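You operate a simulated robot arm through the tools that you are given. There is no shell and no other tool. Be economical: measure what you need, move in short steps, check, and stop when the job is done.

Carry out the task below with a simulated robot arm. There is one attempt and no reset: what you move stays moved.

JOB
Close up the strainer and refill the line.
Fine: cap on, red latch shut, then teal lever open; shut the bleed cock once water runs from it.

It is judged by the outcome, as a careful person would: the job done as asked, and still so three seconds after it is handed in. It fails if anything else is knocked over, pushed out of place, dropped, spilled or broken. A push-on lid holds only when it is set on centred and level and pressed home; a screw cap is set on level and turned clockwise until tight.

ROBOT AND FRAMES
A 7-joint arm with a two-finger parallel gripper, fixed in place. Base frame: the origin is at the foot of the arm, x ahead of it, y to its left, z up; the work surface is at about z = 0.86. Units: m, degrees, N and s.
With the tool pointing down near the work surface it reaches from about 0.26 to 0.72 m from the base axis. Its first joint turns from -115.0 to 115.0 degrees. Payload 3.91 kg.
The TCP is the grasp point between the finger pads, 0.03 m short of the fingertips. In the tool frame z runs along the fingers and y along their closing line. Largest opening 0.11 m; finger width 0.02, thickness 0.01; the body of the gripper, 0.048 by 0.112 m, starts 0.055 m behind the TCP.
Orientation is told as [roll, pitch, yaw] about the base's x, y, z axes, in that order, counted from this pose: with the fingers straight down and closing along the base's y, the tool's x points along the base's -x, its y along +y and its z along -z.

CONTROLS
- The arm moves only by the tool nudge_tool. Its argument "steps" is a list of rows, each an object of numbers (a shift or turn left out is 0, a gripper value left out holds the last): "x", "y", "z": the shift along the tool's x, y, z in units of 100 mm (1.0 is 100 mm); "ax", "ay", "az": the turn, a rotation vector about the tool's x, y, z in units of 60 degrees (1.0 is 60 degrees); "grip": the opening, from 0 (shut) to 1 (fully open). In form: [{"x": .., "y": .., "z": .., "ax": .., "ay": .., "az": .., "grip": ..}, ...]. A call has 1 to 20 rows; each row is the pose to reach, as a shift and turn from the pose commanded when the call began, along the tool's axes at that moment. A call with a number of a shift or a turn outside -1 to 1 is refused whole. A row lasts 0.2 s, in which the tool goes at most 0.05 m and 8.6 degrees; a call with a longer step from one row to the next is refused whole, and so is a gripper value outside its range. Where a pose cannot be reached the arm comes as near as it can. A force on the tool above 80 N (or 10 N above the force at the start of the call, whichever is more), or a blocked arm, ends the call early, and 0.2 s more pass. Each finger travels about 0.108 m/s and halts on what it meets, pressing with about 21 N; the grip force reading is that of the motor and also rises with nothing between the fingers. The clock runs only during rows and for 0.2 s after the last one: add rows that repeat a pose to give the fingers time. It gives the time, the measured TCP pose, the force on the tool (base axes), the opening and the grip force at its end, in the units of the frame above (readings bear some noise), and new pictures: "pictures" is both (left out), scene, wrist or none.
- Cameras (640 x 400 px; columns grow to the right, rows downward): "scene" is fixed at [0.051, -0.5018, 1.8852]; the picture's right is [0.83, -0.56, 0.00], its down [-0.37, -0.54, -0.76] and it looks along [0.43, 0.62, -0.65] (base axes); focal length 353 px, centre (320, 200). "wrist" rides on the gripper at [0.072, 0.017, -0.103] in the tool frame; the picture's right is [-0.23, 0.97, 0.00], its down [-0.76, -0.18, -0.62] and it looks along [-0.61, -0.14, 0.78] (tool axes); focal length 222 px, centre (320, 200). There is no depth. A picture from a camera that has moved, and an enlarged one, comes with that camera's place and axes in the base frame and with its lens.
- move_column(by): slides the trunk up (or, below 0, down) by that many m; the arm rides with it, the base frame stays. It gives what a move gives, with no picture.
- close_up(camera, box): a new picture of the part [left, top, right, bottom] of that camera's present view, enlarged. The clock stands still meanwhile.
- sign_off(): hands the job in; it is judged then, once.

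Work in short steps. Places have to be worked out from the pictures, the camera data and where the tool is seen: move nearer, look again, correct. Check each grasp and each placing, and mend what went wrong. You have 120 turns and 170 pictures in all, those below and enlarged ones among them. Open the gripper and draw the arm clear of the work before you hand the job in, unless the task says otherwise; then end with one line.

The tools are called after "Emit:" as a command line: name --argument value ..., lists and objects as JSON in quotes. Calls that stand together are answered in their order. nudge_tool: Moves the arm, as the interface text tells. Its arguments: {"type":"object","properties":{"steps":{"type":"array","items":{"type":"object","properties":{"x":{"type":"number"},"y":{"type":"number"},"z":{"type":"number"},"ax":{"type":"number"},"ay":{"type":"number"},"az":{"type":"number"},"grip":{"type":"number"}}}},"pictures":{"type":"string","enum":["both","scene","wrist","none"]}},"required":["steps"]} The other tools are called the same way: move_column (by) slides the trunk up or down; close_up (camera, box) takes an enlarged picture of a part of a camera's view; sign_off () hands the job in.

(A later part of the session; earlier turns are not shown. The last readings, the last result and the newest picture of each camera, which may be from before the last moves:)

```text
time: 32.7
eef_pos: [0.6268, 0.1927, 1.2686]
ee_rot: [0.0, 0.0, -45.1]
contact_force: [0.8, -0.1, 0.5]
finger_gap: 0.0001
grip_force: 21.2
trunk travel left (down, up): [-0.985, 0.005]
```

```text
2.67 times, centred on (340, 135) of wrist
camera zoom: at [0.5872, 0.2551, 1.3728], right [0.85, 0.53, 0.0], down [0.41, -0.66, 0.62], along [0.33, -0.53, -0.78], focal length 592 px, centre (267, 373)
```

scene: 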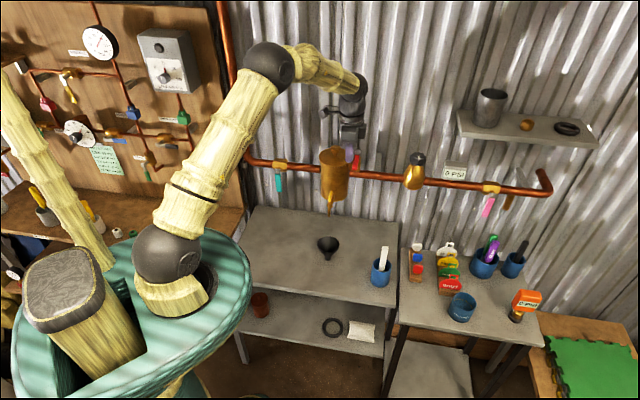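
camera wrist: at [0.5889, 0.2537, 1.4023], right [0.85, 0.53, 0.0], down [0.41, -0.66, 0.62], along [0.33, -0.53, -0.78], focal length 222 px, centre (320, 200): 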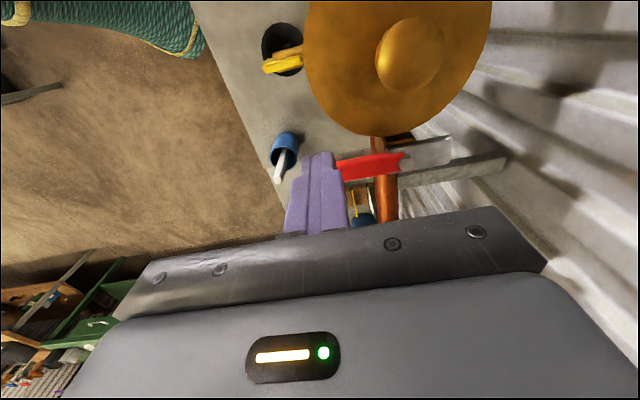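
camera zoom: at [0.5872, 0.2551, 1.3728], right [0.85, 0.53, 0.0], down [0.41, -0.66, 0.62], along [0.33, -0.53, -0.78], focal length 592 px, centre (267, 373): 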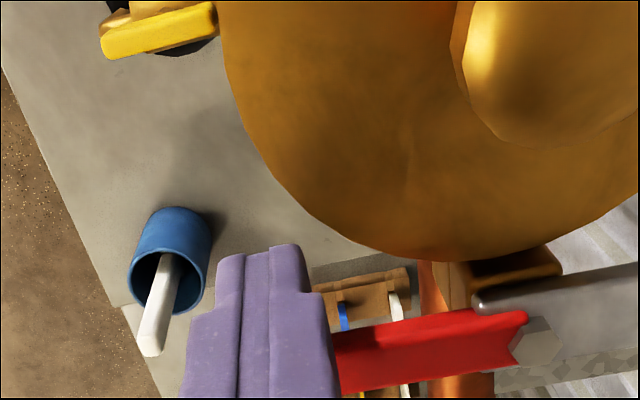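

The finger is beside the handle with no contact. I lower 4 mm and sweep the first half of the arc.

Emit:
nudge_tool --steps '[{"z": 0.04}, {"x": -0.079, "z": 0.04}, {"x": -0.15, "y": -0.005, "z": 0.04}, {"x": -0.211, "y": -0.01, "z": 0.04}, {"x": -0.28, "y": 0.0, "z": 0.04}, {"x": -0.348, "y": 0.009, "z": 0.04}, {"x": -0.412, "y": 0.04, "z": 0.04}, {"x": -0.477, "y": 0.075, "z": 0.04}, {"x": -0.477, "y": 0.075, "z": 0.04}]' --pictures "none"

Emit:
close_up --camera "scene" --box '[304, 120, 400, 180]'

Emit:
close_up --camera "wrist" --box '[220, 60, 460, 210]'

```text
time: 34.7
eef_pos: [0.6661, 0.1643, 1.265]
ee_rot: [0.0, 0.1, -45.0]
contact_force: [0.2, -0.8, 1.1]
finger_gap: 0.0002
grip_force: 21.3
trunk travel left (down, up): [-0.985, 0.005]
```

```text
6.67 times, centred on (352, 150) of scene
camera zoom: at [0.051, -0.5018, 1.8852], right [0.83, -0.56, 0.0], down [-0.37, -0.54, -0.76], along [0.43, 0.62, -0.65], focal length 2351 px, centre (107, 533)
```

zoom: 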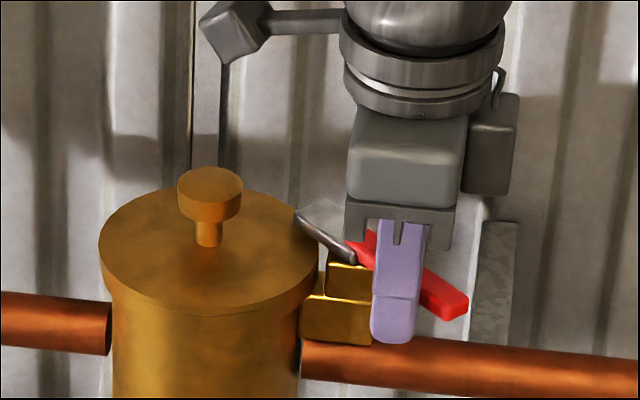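

```text
2.67 times, centred on (340, 135) of wrist
camera zoom: at [0.6268, 0.2269, 1.369], right [0.85, 0.53, 0.0], down [0.41, -0.66, 0.62], along [0.33, -0.53, -0.78], focal length 592 px, centre (267, 373)
```

zoom: 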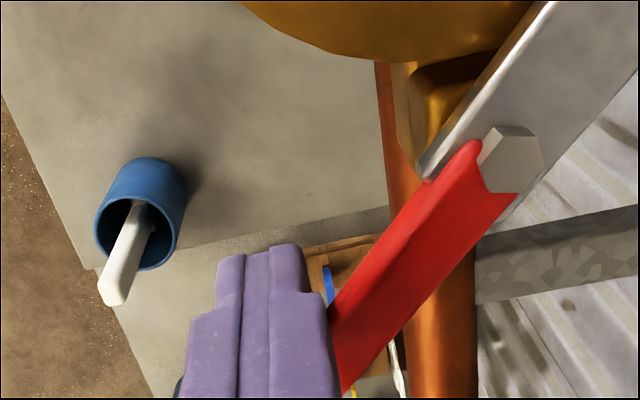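

The handle swings as planned and the tongue is coming over the cap. I continue the arc to 90°.

Emit:
nudge_tool --steps '[{"x": -0.05, "y": 0.045}, {"x": -0.102, "y": 0.091}, {"x": -0.14, "y": 0.15}, {"x": -0.179, "y": 0.212}, {"x": -0.205, "y": 0.28}, {"x": -0.227, "y": 0.35}, {"x": -0.227, "y": 0.35}]' --pictures "none"

Emit:
close_up --camera "scene" --box '[304, 120, 400, 180]'

Emit:
close_up --camera "wrist" --box '[220, 60, 460, 210]'

```text
time: 36.3
eef_pos: [0.7057, 0.1737, 1.2655]
ee_rot: [0.1, 0.0, -45.0]
contact_force: [0.0, 0.5, 0.3]
finger_gap: 0.0002
grip_force: 21.2
trunk travel left (down, up): [-0.985, 0.005]
```

```text
6.67 times, centred on (352, 150) of scene
camera zoom: at [0.051, -0.5018, 1.8852], right [0.83, -0.56, 0.0], down [-0.37, -0.54, -0.76], along [0.43, 0.62, -0.65], focal length 2351 px, centre (107, 533)
```

zoom: 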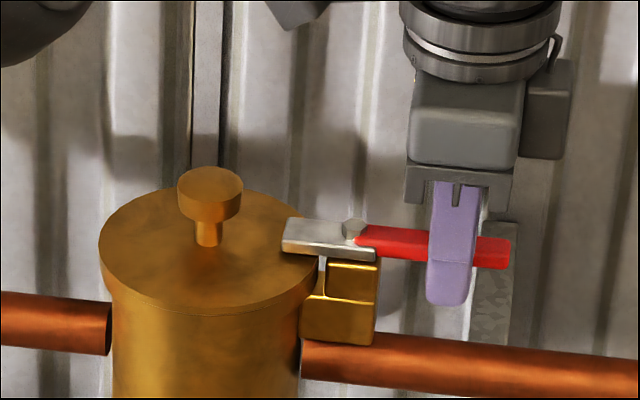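

```text
2.67 times, centred on (340, 135) of wrist
camera zoom: at [0.667, 0.2353, 1.369], right [0.85, 0.53, 0.0], down [0.41, -0.66, 0.62], along [0.33, -0.53, -0.78], focal length 592 px, centre (267, 373)
```

zoom: 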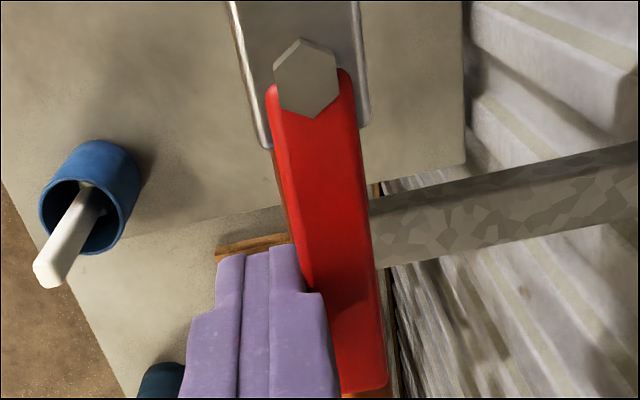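

The tongue is over the cap and the handle lies along the pipe. I push 4 mm more to feel for a stop.

Emit:
nudge_tool --steps '[{"y": 0.02}, {"y": 0.04}, {"y": 0.04}]' --pictures "none"

Emit:
close_up --camera "wrist" --box '[220, 60, 460, 210]'

```text
time: 37.1
eef_pos: [0.707, 0.1739, 1.2639]
ee_rot: [-0.1, 0.1, -45.0]
contact_force: [-7.9, -10.0, -0.2]
finger_gap: 0.0002
grip_force: 20.9
trunk travel left (down, up): [-0.985, 0.005]
```

```text
2.67 times, centred on (340, 135) of wrist
camera zoom: at [0.6679, 0.2361, 1.369], right [0.85, 0.53, 0.0], down [0.41, -0.66, 0.62], along [0.33, -0.53, -0.78], focal length 592 px, centre (267, 373)
```

zoom: 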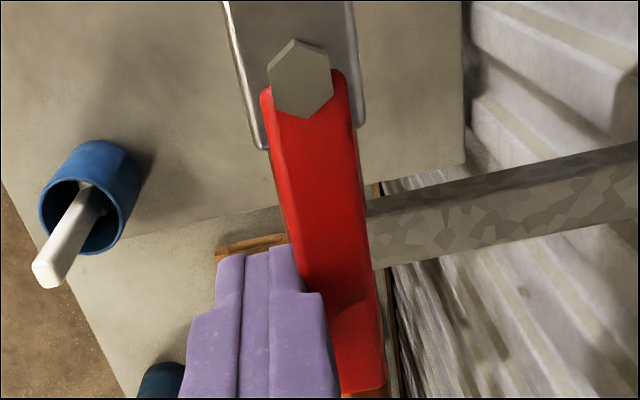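

There is a firm stop at 12 N, so the latch is shut. I back the finger off, rise clear, and examine the teal lever.

Emit:
nudge_tool --steps '[{"y": -0.2}, {"y": -0.4}, {"y": -0.4, "z": -0.4}, {"y": -0.4, "z": -0.9}, {"y": -0.4, "z": -0.9}]' --pictures "none"

Emit:
close_up --camera "scene" --box '[240, 140, 352, 210]'

Emit:
close_up --camera "scene" --box '[300, 170, 380, 220]'

```text
time: 38.3
eef_pos: [0.6812, 0.1488, 1.3556]
ee_rot: [-0.1, 0.0, -44.8]
contact_force: [-1.0, 1.0, 0.0]
finger_gap: 0.0
grip_force: 20.8
trunk travel left (down, up): [-0.985, 0.005]
```

```text
5.71 times, centred on (296, 175) of scene
camera zoom: at [0.051, -0.5018, 1.8852], right [0.83, -0.56, 0.0], down [-0.37, -0.54, -0.76], along [0.43, 0.62, -0.65], focal length 2015 px, centre (457, 343)
```

zoom: 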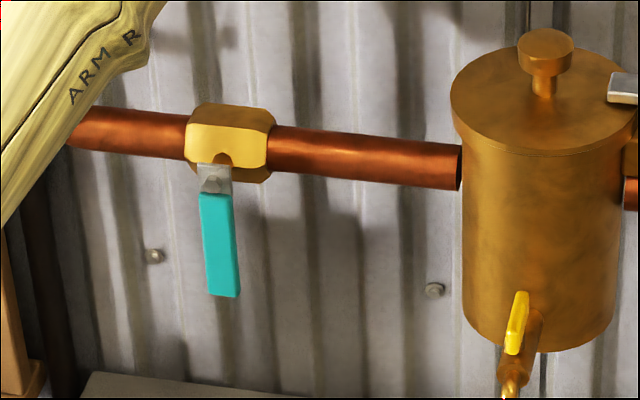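

```text
8.00 times, centred on (340, 195) of scene
camera zoom: at [0.051, -0.5018, 1.8852], right [0.83, -0.56, 0.0], down [-0.37, -0.54, -0.76], along [0.43, 0.62, -0.65], focal length 2821 px, centre (160, 240)
```

zoom: 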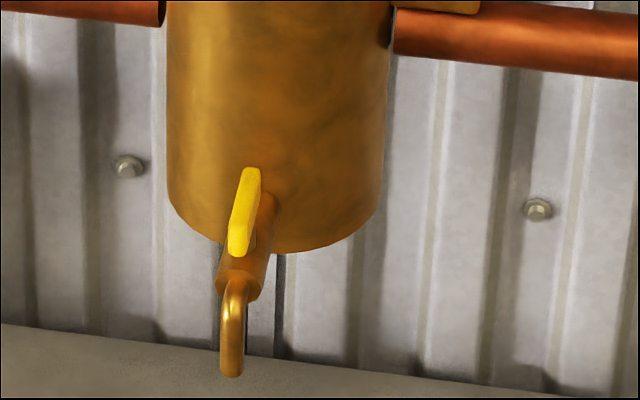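

Combining the views, the teal lever hangs vertically from about z 1.175 down to 1.086 at (0.483, 0.375), with its pivot axis along the wall normal. To reach it I need the tool pointing toward the wall with the camera on top. I retreat to open space and yaw there first.

Emit:
nudge_tool --steps '[{"x": 0.3, "y": -0.2, "az": 0.12}, {"x": 0.6, "y": -0.4, "az": 0.24}, {"x": 0.8, "y": -0.7, "az": 0.36}, {"x": 1.0, "y": -1.0, "az": 0.48}, {"x": 1.0, "y": -1.0, "az": 0.6}, {"x": 1.0, "y": -1.0, "az": 0.72}, {"x": 1.0, "y": -1.0, "az": 0.84}, {"x": 1.0, "y": -1.0, "az": 0.96}, {"x": 1.0, "y": -1.0, "az": 0.96}]' --pictures "scene"

```text
time: 40.3
eef_pos: [0.5399, 0.1498, 1.353]
ee_rot: [0.1, 0.0, -102.6]
contact_force: [0.2, -0.2, 0.0]
finger_gap: 0.0001
grip_force: 20.6
trunk travel left (down, up): [-0.985, 0.005]
```

scene: 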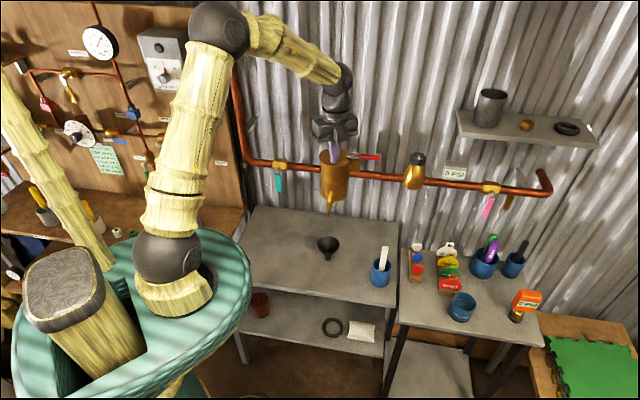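

Yaw is at −102.6°. I continue to −135° while pulling back.

Emit:
nudge_tool --steps '[{"y": -0.2, "az": 0.12}, {"y": -0.45, "az": 0.24}, {"y": -0.7, "az": 0.36}, {"y": -1.0, "az": 0.48}, {"y": -1.0, "az": 0.54}, {"y": -1.0, "az": 0.54}]' --pictures "none"

Emit:
nudge_tool --steps '[{"ay": 0.12}, {"ay": 0.24}, {"ay": 0.36}, {"ay": 0.48}, {"ay": 0.6}, {"ay": 0.72}, {"ay": 0.84}, {"ay": 0.96}, {"ay": 0.96}]' --pictures "both"

```text
time: 41.7
eef_pos: [0.4421, 0.169, 1.3535]
ee_rot: [-0.1, 0.0, -135.0]
contact_force: [-0.6, -0.8, 0.9]
finger_gap: 0.0001
grip_force: 21.6
trunk travel left (down, up): [-0.985, 0.005]
```

```text
time: 43.7
eef_pos: [0.4513, 0.1715, 1.3578]
ee_rot: [0.0, 57.7, -134.9]
contact_force: [-0.3, 0.4, -2.0]
finger_gap: 0.0001
grip_force: 21.2
out of reach, approached as far as the arm can: row 8, 9
trunk travel left (down, up): [-0.985, 0.005]
camera wrist: at [0.4289, 0.1242, 1.4749], right [0.6, -0.77, -0.19], down [-0.79, -0.54, -0.31], along [0.14, 0.34, -0.93], focal length 222 px, centre (320, 200)
```

scene: 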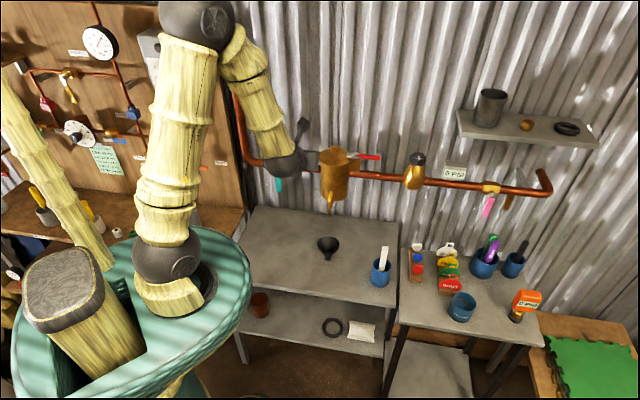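
wrist: 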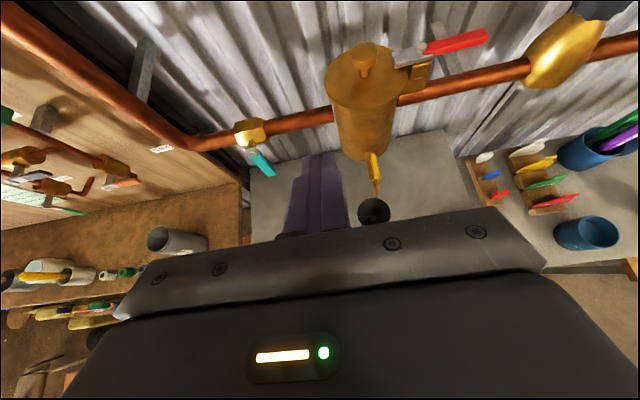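

This gives an excellent view, with the tool tilted 58° toward the wall. I zoom in on the teal valve and the cock.

Emit:
close_up --camera "wrist" --box '[200, 90, 328, 170]'

Emit:
close_up --camera "wrist" --box '[310, 130, 438, 210]'

```text
5.00 times, centred on (264, 130) of wrist
camera zoom: at [0.4289, 0.1242, 1.4749], right [0.6, -0.77, -0.19], down [-0.79, -0.54, -0.31], along [0.14, 0.34, -0.93], focal length 1111 px, centre (600, 550)
```

zoom: 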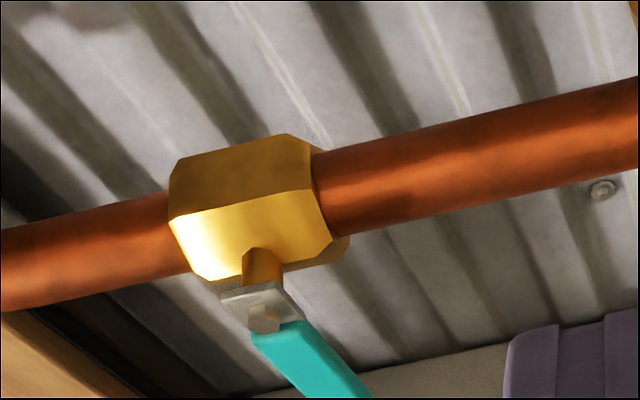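

```text
5.00 times, centred on (374, 170) of wrist
camera zoom: at [0.4289, 0.1242, 1.4749], right [0.6, -0.77, -0.19], down [-0.79, -0.54, -0.31], along [0.14, 0.34, -0.93], focal length 1111 px, centre (50, 350)
```

zoom: 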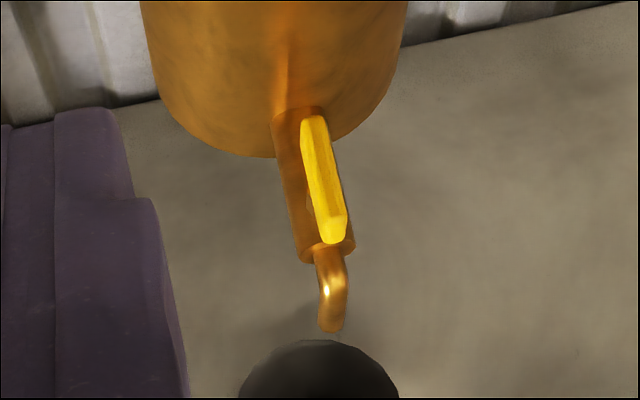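

The pivot nut is at about (0.470, 0.351, 1.20). The lever is about 11 cm long and hangs down, so I plan to push it from its left side rightward and up. I slide left first, then lower the column with the arm held in this shape.

Emit:
nudge_tool --steps '[{"y": -0.3}, {"y": -0.65}, {"y": -1.0}, {"y": -1.0}]' --pictures "none"

Emit:
move_column --by -0.22

Emit:
nudge_tool --steps '[{"y": -0.25}, {"y": -0.5}, {"y": -0.5}]' --pictures "both"

```text
time: 44.7
eef_pos: [0.4157, 0.2625, 1.368]
ee_rot: [-0.1, 57.6, -134.9]
contact_force: [-0.3, -0.3, -0.1]
finger_gap: 0.0
grip_force: 21.3
out of reach, approached as far as the arm can: row 1, 2, 3, 4
trunk travel left (down, up): [-0.985, 0.005]
```

```text
time: 47.0
eef_pos: [0.4156, 0.2628, 1.1474]
ee_rot: [0.0, 57.7, -135.0]
contact_force: [-0.2, 0.1, -0.1]
finger_gap: 0.0
grip_force: 21.1
trunk travel left (down, up): [-0.765, 0.225]
```

```text
time: 47.8
eef_pos: [0.3836, 0.3029, 1.1487]
ee_rot: [-0.2, 57.4, -135.1]
contact_force: [0.0, -0.7, 0.4]
finger_gap: 0.0001
grip_force: 20.8
out of reach, approached as far as the arm can: row 1, 2, 3
trunk travel left (down, up): [-0.765, 0.225]
camera wrist: at [0.3619, 0.2555, 1.2671], right [0.6, -0.77, -0.19], down [-0.79, -0.54, -0.31], along [0.13, 0.34, -0.93], focal length 222 px, centre (320, 200)
```

scene: 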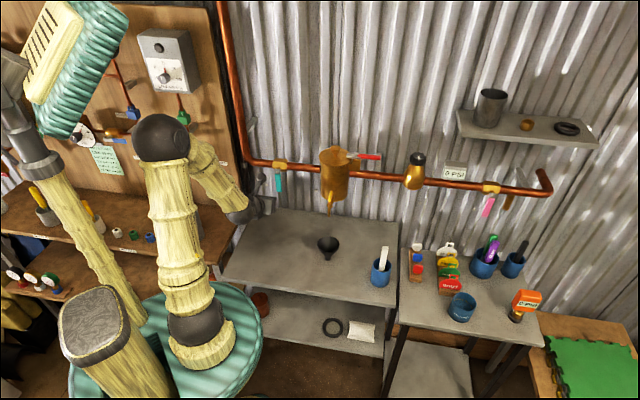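
wrist: 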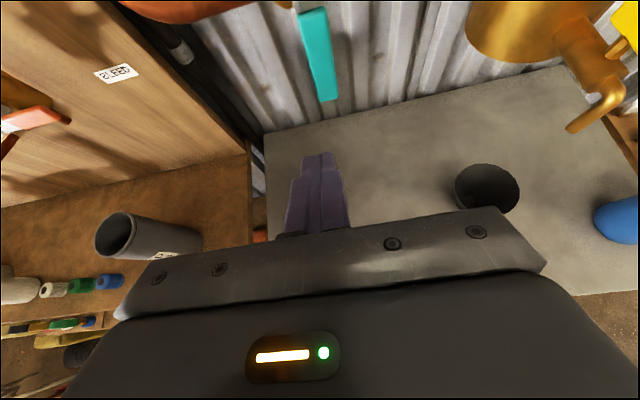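

The lever hangs ahead and slightly right of the fingers. I shift 2 cm left and advance 7 cm so the fingertips are just short of its plane.

Emit:
nudge_tool --steps '[{"y": -0.2}, {"y": -0.2, "x": 0.08, "z": 0.2}, {"y": -0.2, "x": 0.16, "z": 0.4}, {"y": -0.2, "x": 0.247, "z": 0.67}, {"y": -0.2, "x": 0.247, "z": 0.67}]' --pictures "both"

Emit:
close_up --camera "scene" --box '[230, 140, 326, 200]'

```text
time: 49.0
eef_pos: [0.4198, 0.366, 1.1346]
ee_rot: [0.0, 57.6, -135.0]
contact_force: [0.7, 0.3, 0.2]
finger_gap: 0.0001
grip_force: 21.4
trunk travel left (down, up): [-0.765, 0.225]
camera wrist: at [0.3977, 0.3192, 1.2527], right [0.6, -0.77, -0.19], down [-0.79, -0.54, -0.31], along [0.14, 0.34, -0.93], focal length 222 px, centre (320, 200)
```

scene: 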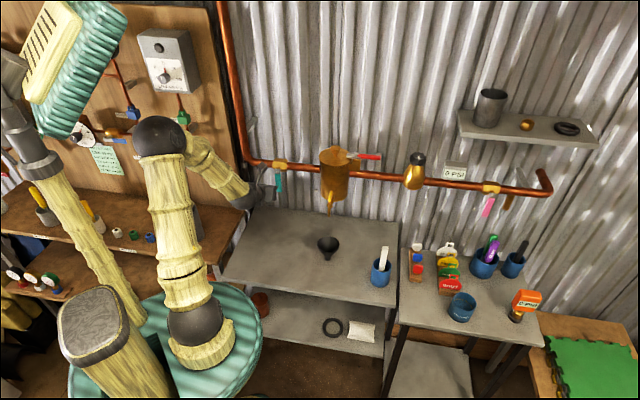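
wrist: 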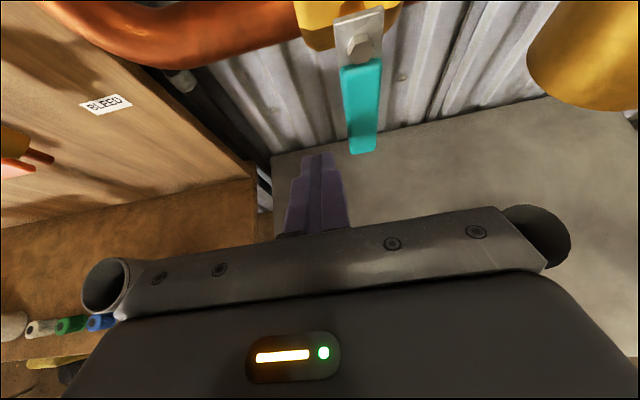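

```text
6.67 times, centred on (278, 170) of scene
camera zoom: at [0.051, -0.5018, 1.8852], right [0.83, -0.56, 0.0], down [-0.37, -0.54, -0.76], along [0.43, 0.62, -0.65], focal length 2351 px, centre (600, 400)
```

zoom: 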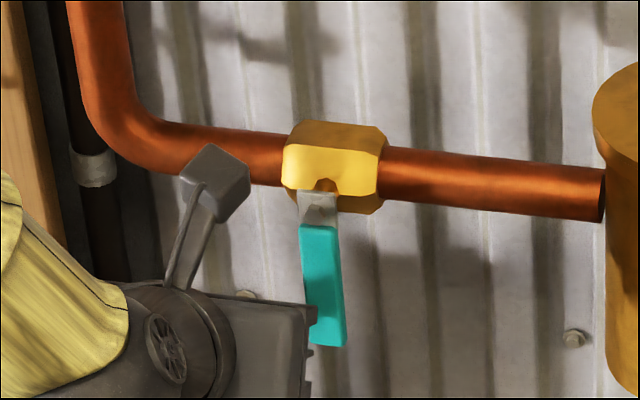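

Closer views put the lever at s ≈ 0.068, n ≈ 0.59, with its pivot at z 1.197 and its end at 1.106. The fingers are 1 cm to its left, so I push in 2 cm and start the arc rightward to 30°.

Emit:
nudge_tool --steps '[{"x": 0.06, "z": 0.1}, {"x": 0.117, "z": 0.186}, {"x": 0.117, "y": 0.1, "z": 0.186}, {"x": 0.105, "y": 0.19, "z": 0.193}, {"x": 0.095, "y": 0.278, "z": 0.2}, {"x": 0.1, "y": 0.37, "z": 0.196}, {"x": 0.107, "y": 0.46, "z": 0.192}, {"x": 0.107, "y": 0.46, "z": 0.192}]' --pictures "wrist"

Emit:
close_up --camera "scene" --box '[230, 140, 326, 200]'

```text
time: 50.8
eef_pos: [0.4453, 0.3712, 1.1338]
ee_rot: [-1.1, 58.2, -132.0]
contact_force: [-50.8, 25.8, 5.9]
finger_gap: 0.0001
grip_force: 20.8
trunk travel left (down, up): [-0.765, 0.225]
stopped in row 8: the force on the tool passed its limit (the readings are from after the stop); the commanded pose is now the measured one
camera wrist: at [0.4269, 0.3216, 1.2506], right [0.65, -0.73, -0.2], down [-0.75, -0.58, -0.32], along [0.11, 0.36, -0.93], focal length 222 px, centre (320, 200)
```

wrist: 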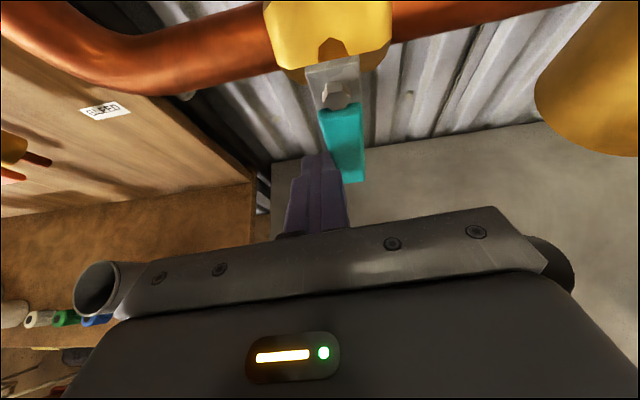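

```text
6.67 times, centred on (278, 170) of scene
camera zoom: at [0.051, -0.5018, 1.8852], right [0.83, -0.56, 0.0], down [-0.37, -0.54, -0.76], along [0.43, 0.62, -0.65], focal length 2351 px, centre (600, 400)
```

zoom: 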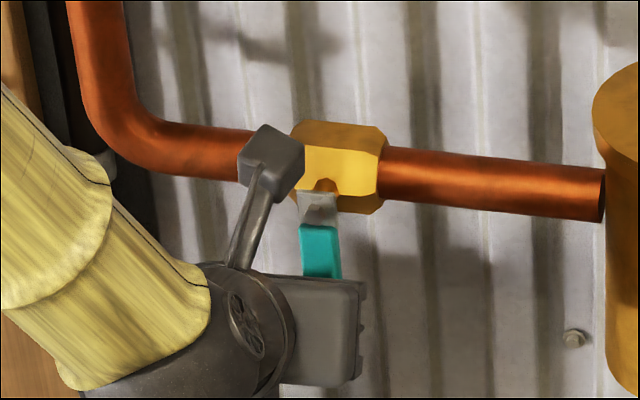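

The lever is solid in that direction, so it stops against rightward motion and must open to the left. I back off, move round to its right side and correct the small twist.

Emit:
nudge_tool --steps '[{"y": -0.15}, {"y": -0.15, "z": -0.3, "ax": -0.042, "az": 0.027}, {"y": -0.15, "z": -0.6, "ax": -0.042, "az": 0.027}, {"y": 0.2, "z": -0.6, "ax": -0.042, "az": 0.027}, {"y": 0.55, "z": -0.6, "ax": -0.042, "az": 0.027}, {"y": 0.55, "z": -0.6, "ax": -0.042, "az": 0.027}]' --pictures "wrist"

```text
time: 52.2
eef_pos: [0.463, 0.287, 1.1634]
ee_rot: [-1.0, 57.8, -136.6]
contact_force: [-1.1, 0.5, -0.3]
finger_gap: 0.0001
grip_force: 21.1
trunk travel left (down, up): [-0.765, 0.225]
camera wrist: at [0.4402, 0.2392, 1.2807], right [0.59, -0.78, -0.2], down [-0.79, -0.52, -0.31], along [0.14, 0.34, -0.93], focal length 222 px, centre (320, 200)
```

wrist: 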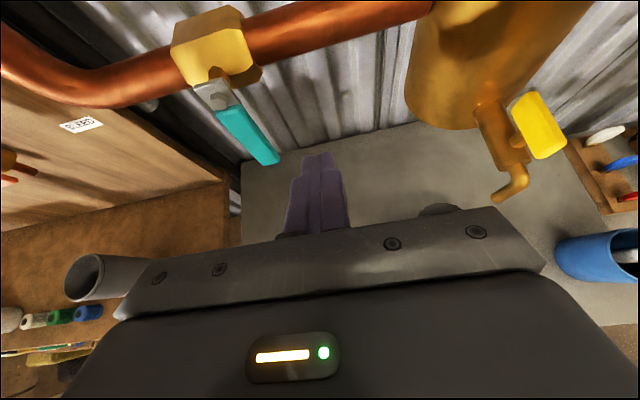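

I am on the right side at s ≈ 0.1245. I move to s ≈ 0.105 and advance beside the lever.

Emit:
nudge_tool --steps '[{"y": -0.17, "x": 0.013}, {"y": -0.17, "x": 0.013, "z": 0.2}, {"y": -0.17, "x": 0.013, "z": 0.4}, {"y": -0.17, "x": 0.013, "z": 0.55}, {"y": -0.17, "x": 0.013, "z": 0.55}]' --pictures "wrist"

```text
time: 53.4
eef_pos: [0.4847, 0.3345, 1.1338]
ee_rot: [-1.1, 57.9, -136.6]
contact_force: [0.5, -0.2, -0.7]
finger_gap: 0.0
grip_force: 20.6
trunk travel left (down, up): [-0.765, 0.225]
camera wrist: at [0.4627, 0.2854, 1.2518], right [0.59, -0.78, -0.2], down [-0.79, -0.52, -0.31], along [0.14, 0.34, -0.93], focal length 222 px, centre (320, 200)
```

wrist: 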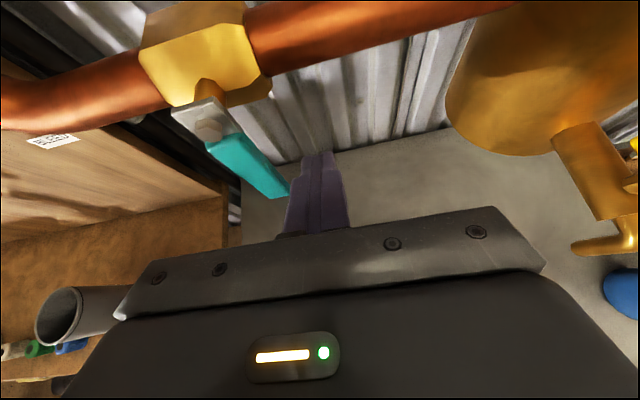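

I am positioned correctly, so I sweep left through the first 45°.

Emit:
nudge_tool --steps '[{"y": -0.12}, {"y": -0.22}, {"y": -0.32, "x": -0.01}, {"y": -0.41}, {"y": -0.5}, {"y": -0.59, "x": 0.03, "z": -0.02}, {"y": -0.67, "x": 0.063, "z": -0.04}, {"y": -0.67, "x": 0.063, "z": -0.04}]' --pictures "both"

Emit:
close_up --camera "scene" --box '[230, 140, 390, 240]'

```text
time: 55.2
eef_pos: [0.4377, 0.3816, 1.1442]
ee_rot: [-1.1, 57.8, -136.6]
contact_force: [-0.4, 0.2, -0.1]
finger_gap: 0.0
grip_force: 21.0
trunk travel left (down, up): [-0.765, 0.225]
camera wrist: at [0.4158, 0.3341, 1.2609], right [0.59, -0.78, -0.2], down [-0.79, -0.52, -0.31], along [0.14, 0.34, -0.93], focal length 222 px, centre (320, 200)
```

scene: 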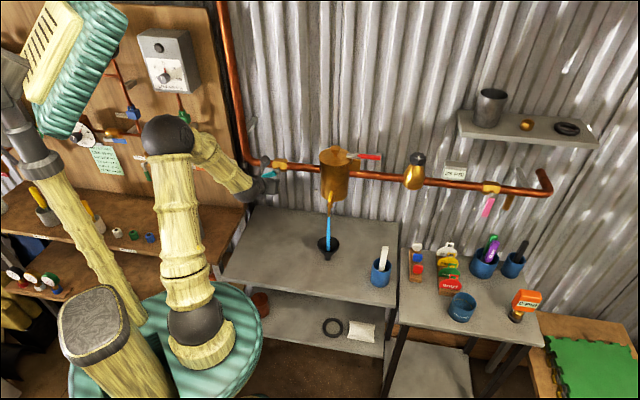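
wrist: 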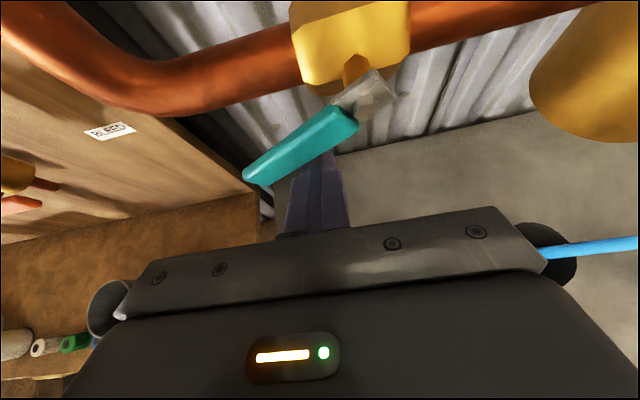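

```text
4.00 times, centred on (310, 190) of scene
camera zoom: at [0.051, -0.5018, 1.8852], right [0.83, -0.56, 0.0], down [-0.37, -0.54, -0.76], along [0.43, 0.62, -0.65], focal length 1410 px, centre (360, 240)
```

zoom: 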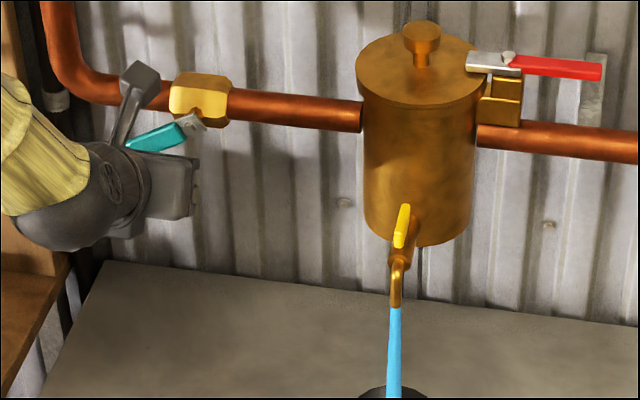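

Water is already running into the funnel and the lever is past halfway. I complete the sweep to 90°.

Emit:
nudge_tool --steps '[{"y": -0.06, "x": 0.05, "z": -0.03}, {"y": -0.125, "x": 0.103, "z": -0.065}, {"y": -0.17, "x": 0.16, "z": -0.1}, {"y": -0.214, "x": 0.223, "z": -0.141}, {"y": -0.245, "x": 0.29, "z": -0.185}, {"y": -0.272, "x": 0.357, "z": -0.225}, {"y": -0.272, "x": 0.38, "z": -0.24}]' --pictures "wrist"

Emit:
close_up --camera "scene" --box '[230, 130, 390, 230]'

```text
time: 56.8
eef_pos: [0.4144, 0.3928, 1.1754]
ee_rot: [0.4, 55.1, -136.0]
contact_force: [-3.4, -2.6, -7.1]
finger_gap: 0.0
grip_force: 21.1
trunk travel left (down, up): [-0.765, 0.225]
stopped in row 7: the force on the tool passed its limit (the readings are from after the stop); the commanded pose is now the measured one
camera wrist: at [0.3944, 0.3491, 1.2945], right [0.58, -0.79, -0.18], down [-0.81, -0.53, -0.27], along [0.12, 0.3, -0.95], focal length 222 px, centre (320, 200)
```

wrist: 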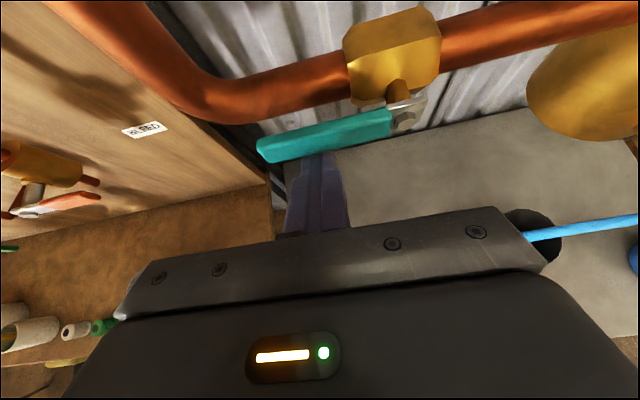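

```text
4.00 times, centred on (310, 180) of scene
camera zoom: at [0.051, -0.5018, 1.8852], right [0.83, -0.56, 0.0], down [-0.37, -0.54, -0.76], along [0.43, 0.62, -0.65], focal length 1410 px, centre (360, 280)
```

zoom: 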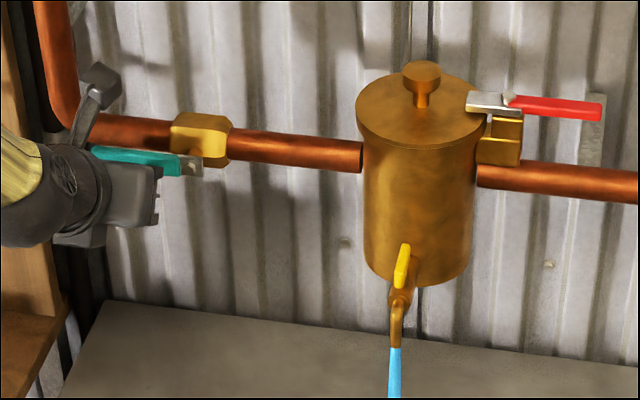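

The lever is parallel to the pipe and hard against its stop, so it is fully open. I back off and move right to view the bleed cock.

Emit:
nudge_tool --steps '[{"x": -0.15}, {"x": -0.15, "z": -0.4}, {"x": -0.15, "z": -0.85}, {"x": -0.15, "z": -0.85, "y": 0.35}, {"x": -0.15, "z": -0.85, "y": 0.7}, {"x": -0.15, "z": -0.85, "y": 1.0}, {"x": -0.15, "z": -0.85, "y": 1.0}]' --pictures "both"

Emit:
close_up --camera "scene" --box '[250, 140, 410, 240]'

Emit:
close_up --camera "scene" --box '[300, 180, 364, 220]'

```text
time: 58.4
eef_pos: [0.4251, 0.2696, 1.2094]
ee_rot: [0.2, 55.4, -135.9]
contact_force: [-0.6, -0.7, 0.4]
finger_gap: 0.0
grip_force: 20.7
trunk travel left (down, up): [-0.765, 0.225]
camera wrist: at [0.4052, 0.2253, 1.3286], right [0.58, -0.79, -0.19], down [-0.8, -0.53, -0.27], along [0.12, 0.31, -0.94], focal length 222 px, centre (320, 200)
```

scene: 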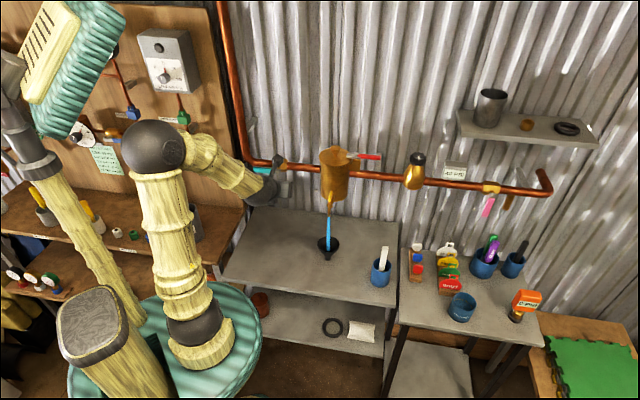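
wrist: 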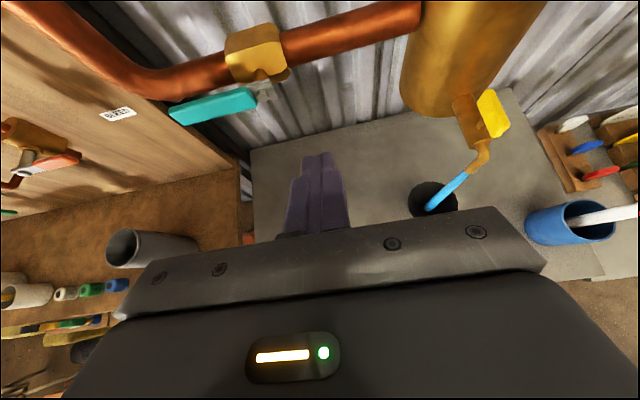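

```text
4.00 times, centred on (330, 190) of scene
camera zoom: at [0.051, -0.5018, 1.8852], right [0.83, -0.56, 0.0], down [-0.37, -0.54, -0.76], along [0.43, 0.62, -0.65], focal length 1410 px, centre (280, 240)
```

zoom: 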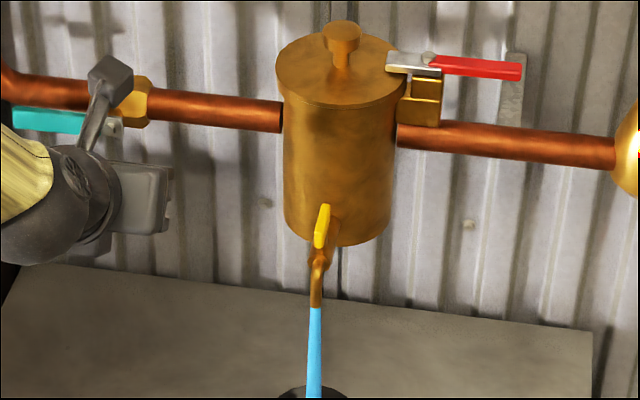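

```text
10.00 times, centred on (332, 200) of scene
camera zoom: at [0.051, -0.5018, 1.8852], right [0.83, -0.56, 0.0], down [-0.37, -0.54, -0.76], along [0.43, 0.62, -0.65], focal length 3526 px, centre (200, 200)
```

zoom: 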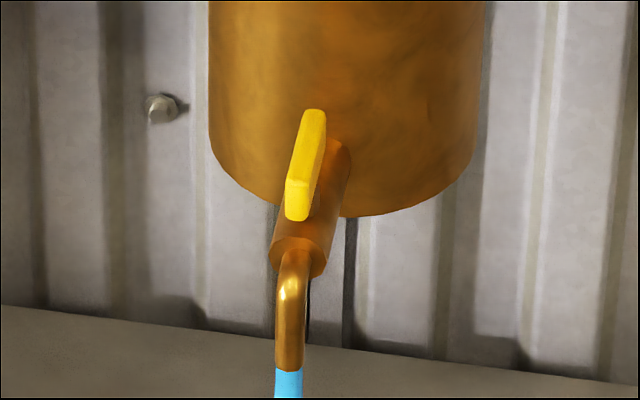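

The line is pressurising and water runs cleanly into the funnel. I move over the cock for a closer look at its yellow handle.

Emit:
nudge_tool --steps '[{"y": 0.4}, {"y": 0.8}, {"y": 1.0}, {"y": 1.0}]' --pictures "wrist"

Emit:
close_up --camera "wrist" --box '[290, 80, 450, 180]'

Emit:
close_up --camera "scene" --box '[430, 150, 510, 200]'

```text
time: 59.4
eef_pos: [0.4969, 0.1963, 1.2099]
ee_rot: [0.0, 55.4, -136.0]
contact_force: [-0.9, -0.7, -0.3]
finger_gap: 0.0001
grip_force: 21.1
trunk travel left (down, up): [-0.765, 0.225]
camera wrist: at [0.477, 0.1516, 1.3296], right [0.58, -0.79, -0.19], down [-0.8, -0.53, -0.27], along [0.12, 0.31, -0.94], focal length 222 px, centre (320, 200)
```

wrist: 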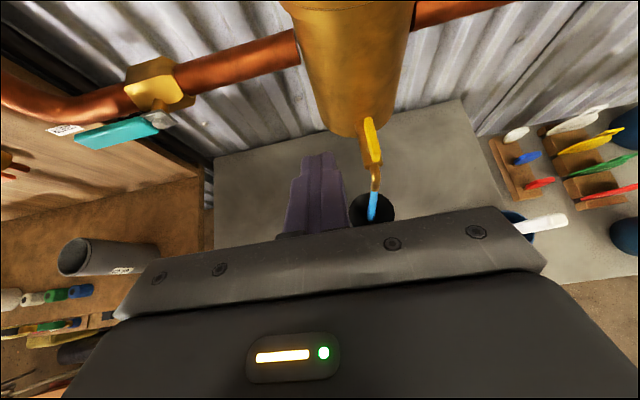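

```text
4.00 times, centred on (370, 130) of wrist
camera zoom: at [0.477, 0.1516, 1.3296], right [0.58, -0.79, -0.19], down [-0.8, -0.53, -0.27], along [0.12, 0.31, -0.94], focal length 888 px, centre (120, 480)
```

zoom: 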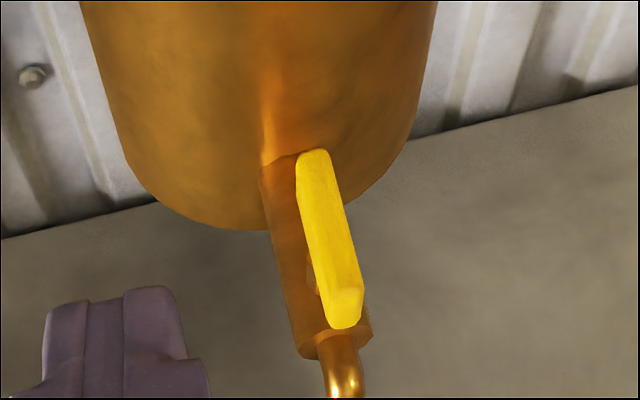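

```text
8.00 times, centred on (470, 175) of scene
camera zoom: at [0.051, -0.5018, 1.8852], right [0.83, -0.56, 0.0], down [-0.37, -0.54, -0.76], along [0.43, 0.62, -0.65], focal length 2821 px, centre (-880, 400)
```

zoom: 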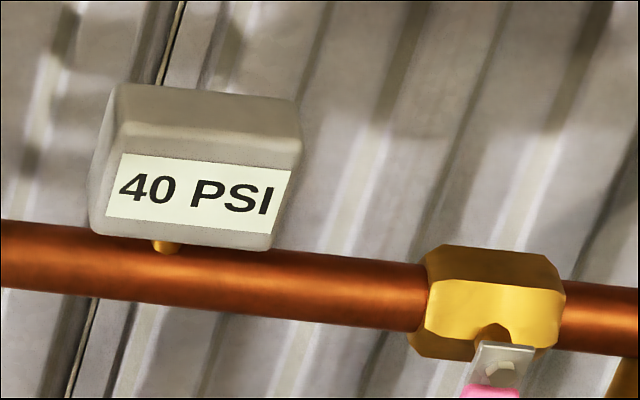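

The gauge now reads 40 PSI. The yellow handle is a thin butterfly plate on a vertical stem at about (0.592, 0.217, 1.113), aligned with the stub. I bring the closed fingertips down beside its outer end, on the left.

Emit:
nudge_tool --steps '[{"x": -0.1, "y": 0.1, "z": 0.2}, {"x": -0.2, "y": 0.2, "z": 0.4}, {"x": -0.32, "y": 0.24, "z": 0.6}, {"x": -0.35, "y": 0.24, "z": 0.72}, {"x": -0.35, "y": 0.24, "z": 0.72}]' --pictures "wrist"

Emit:
close_up --camera "scene" --box '[300, 180, 364, 220]'

Emit:
close_up --camera "wrist" --box '[270, 80, 430, 180]'

```text
time: 60.6
eef_pos: [0.5415, 0.2025, 1.143]
ee_rot: [0.2, 55.3, -136.3]
contact_force: [-0.1, 0.0, 0.0]
finger_gap: 0.0
grip_force: 20.9
trunk travel left (down, up): [-0.765, 0.225]
camera wrist: at [0.5214, 0.1597, 1.2617], right [0.58, -0.79, -0.19], down [-0.81, -0.52, -0.27], along [0.12, 0.31, -0.94], focal length 222 px, centre (320, 200)
```

wrist: 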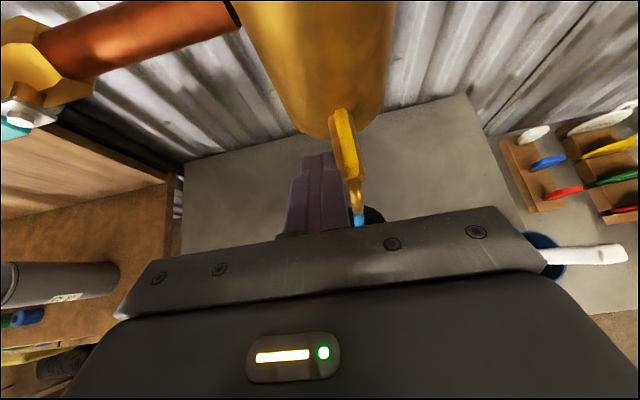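

```text
10.00 times, centred on (332, 200) of scene
camera zoom: at [0.051, -0.5018, 1.8852], right [0.83, -0.56, 0.0], down [-0.37, -0.54, -0.76], along [0.43, 0.62, -0.65], focal length 3526 px, centre (200, 200)
```

zoom: 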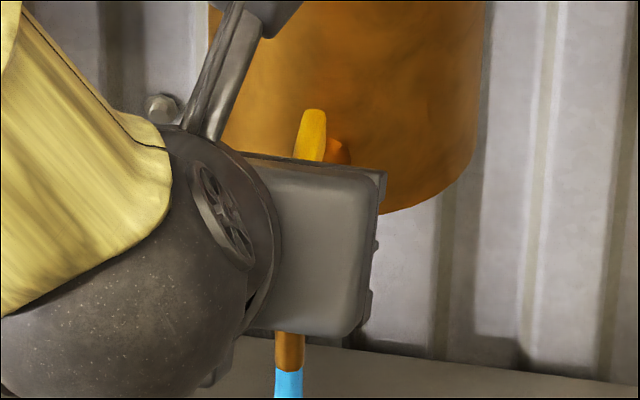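

```text
4.00 times, centred on (350, 130) of wrist
camera zoom: at [0.5214, 0.1597, 1.2617], right [0.58, -0.79, -0.19], down [-0.81, -0.52, -0.27], along [0.12, 0.31, -0.94], focal length 888 px, centre (200, 480)
```

zoom: 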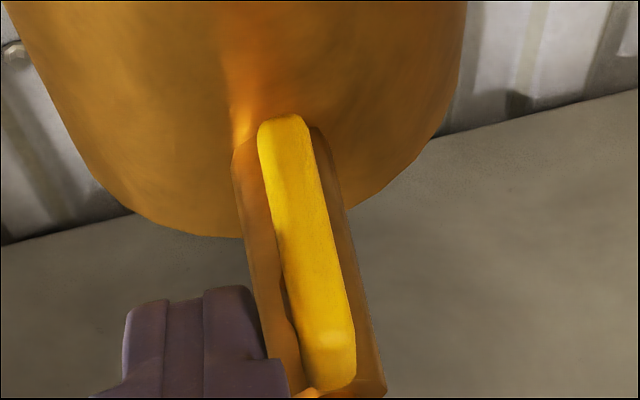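

The finger is about 8 mm left of the plate's outer end. I lower 12 mm and push the end to the right about 30° to see whether it turns.

Emit:
nudge_tool --steps '[{"x": -0.05, "z": 0.034}, {"x": -0.099, "z": 0.068}, {"x": -0.099, "y": 0.06, "z": 0.068}, {"x": -0.115, "y": 0.11, "z": 0.045}, {"x": -0.133, "y": 0.173, "z": 0.019}, {"x": -0.133, "y": 0.173, "z": 0.019}]' --pictures "none"

Emit:
close_up --camera "wrist" --box '[270, 80, 430, 180]'

```text
time: 62.0
eef_pos: [0.5442, 0.2016, 1.1289]
ee_rot: [0.0, 55.4, -134.8]
contact_force: [-27.3, 44.8, -3.3]
finger_gap: 0.0
grip_force: 21.1
trunk travel left (down, up): [-0.765, 0.225]
```

```text
4.00 times, centred on (350, 130) of wrist
camera zoom: at [0.5237, 0.1583, 1.2483], right [0.6, -0.78, -0.19], down [-0.79, -0.54, -0.28], along [0.11, 0.31, -0.94], focal length 888 px, centre (200, 480)
```

zoom: 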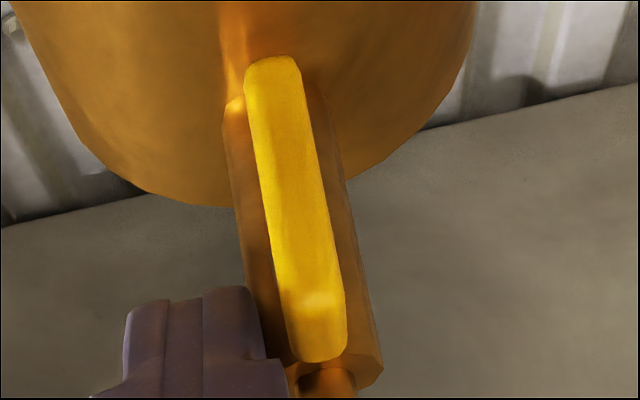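

I feel 52 N with no turn, contacting at s ≈ 0.252. That fits the stub body rather than the plate, so I am too low. I back off, rise 14 mm and retry gently.

Emit:
nudge_tool --steps '[{"y": -0.16}, {"y": -0.16, "x": 0.06, "z": -0.04}, {"y": -0.16, "x": 0.115, "z": -0.08}, {"y": -0.1, "x": 0.115, "z": -0.08}, {"y": -0.04, "x": 0.115, "z": -0.08}, {"y": 0.0, "x": 0.115, "z": -0.08}, {"y": 0.04, "x": 0.11, "z": -0.085}, {"y": 0.04, "x": 0.11, "z": -0.085}]' --pictures "none"

Emit:
close_up --camera "wrist" --box '[270, 80, 430, 180]'

```text
time: 63.8
eef_pos: [0.5405, 0.1939, 1.1446]
ee_rot: [0.3, 55.3, -135.0]
contact_force: [-46.7, 25.9, -2.7]
finger_gap: 0.0
grip_force: 20.7
trunk travel left (down, up): [-0.765, 0.225]
```

```text
4.00 times, centred on (350, 130) of wrist
camera zoom: at [0.5224, 0.1496, 1.2636], right [0.59, -0.78, -0.18], down [-0.8, -0.54, -0.27], along [0.11, 0.31, -0.94], focal length 888 px, centre (200, 480)
```

zoom: 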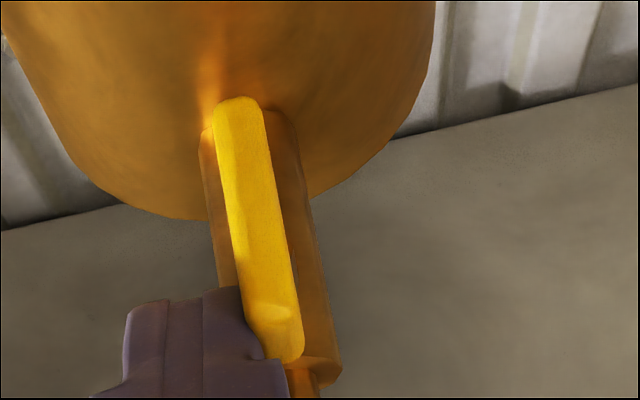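

Now the finger is on the plate itself and it is solid, so it must turn the other way. I hop over and come down on its right side.

Emit:
nudge_tool --steps '[{"y": -0.08}, {"y": -0.08, "x": 0.2, "z": -0.13}, {"y": -0.08, "x": 0.37, "z": -0.256}, {"y": 0.15, "x": 0.37, "z": -0.256}, {"y": 0.41, "x": 0.37, "z": -0.256}, {"y": 0.41, "x": 0.37, "z": -0.256}]' --pictures "none"

Emit:
close_up --camera "wrist" --box '[230, 80, 390, 180]'

```text
time: 65.2
eef_pos: [0.5811, 0.1555, 1.1875]
ee_rot: [0.1, 55.4, -136.0]
contact_force: [0.6, 0.4, -0.2]
finger_gap: 0.0
grip_force: 21.6
trunk travel left (down, up): [-0.765, 0.225]
```

```text
4.00 times, centred on (310, 130) of wrist
camera zoom: at [0.561, 0.1115, 1.307], right [0.58, -0.79, -0.19], down [-0.81, -0.53, -0.27], along [0.12, 0.31, -0.94], focal length 888 px, centre (360, 480)
```

zoom: 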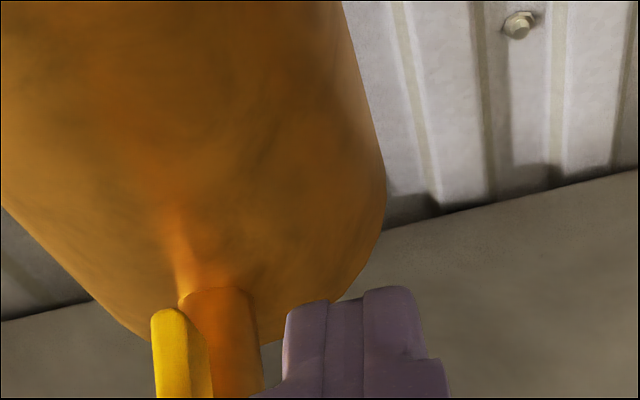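

I am clear on the right at s ≈ 0.301. I lower to plate height and push left to about 30°.

Emit:
nudge_tool --steps '[{"x": -0.15, "z": 0.13}, {"x": -0.33, "z": 0.29}, {"x": -0.33, "y": -0.13, "z": 0.29}, {"x": -0.33, "y": -0.26, "z": 0.29}, {"x": -0.347, "y": -0.31, "z": 0.265}, {"x": -0.364, "y": -0.364, "z": 0.24}, {"x": -0.364, "y": -0.364, "z": 0.24}]' --pictures "scene"

Emit:
close_up --camera "wrist" --box '[230, 80, 390, 180]'

```text
time: 66.8
eef_pos: [0.5531, 0.1802, 1.1439]
ee_rot: [0.2, 55.5, -135.9]
contact_force: [-6.0, -3.7, 1.4]
finger_gap: 0.0
grip_force: 21.1
trunk travel left (down, up): [-0.765, 0.225]
```

scene: 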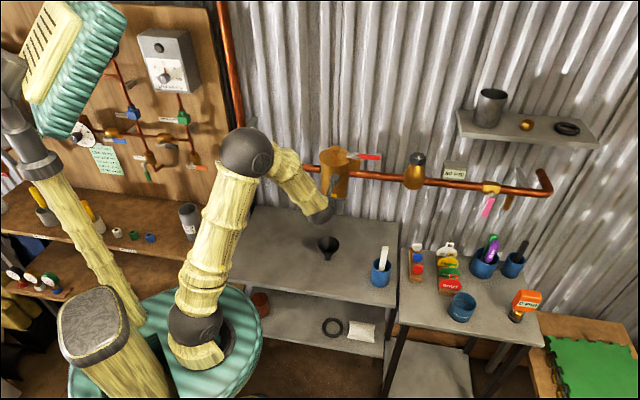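

```text
4.00 times, centred on (310, 130) of wrist
camera zoom: at [0.5333, 0.1367, 1.2641], right [0.58, -0.79, -0.19], down [-0.8, -0.53, -0.27], along [0.12, 0.31, -0.94], focal length 888 px, centre (360, 480)
```

zoom: 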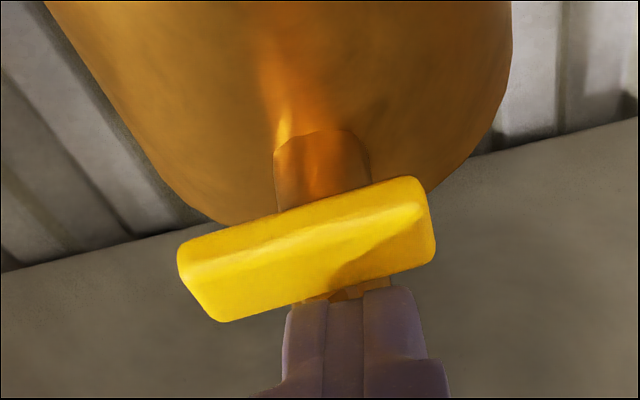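

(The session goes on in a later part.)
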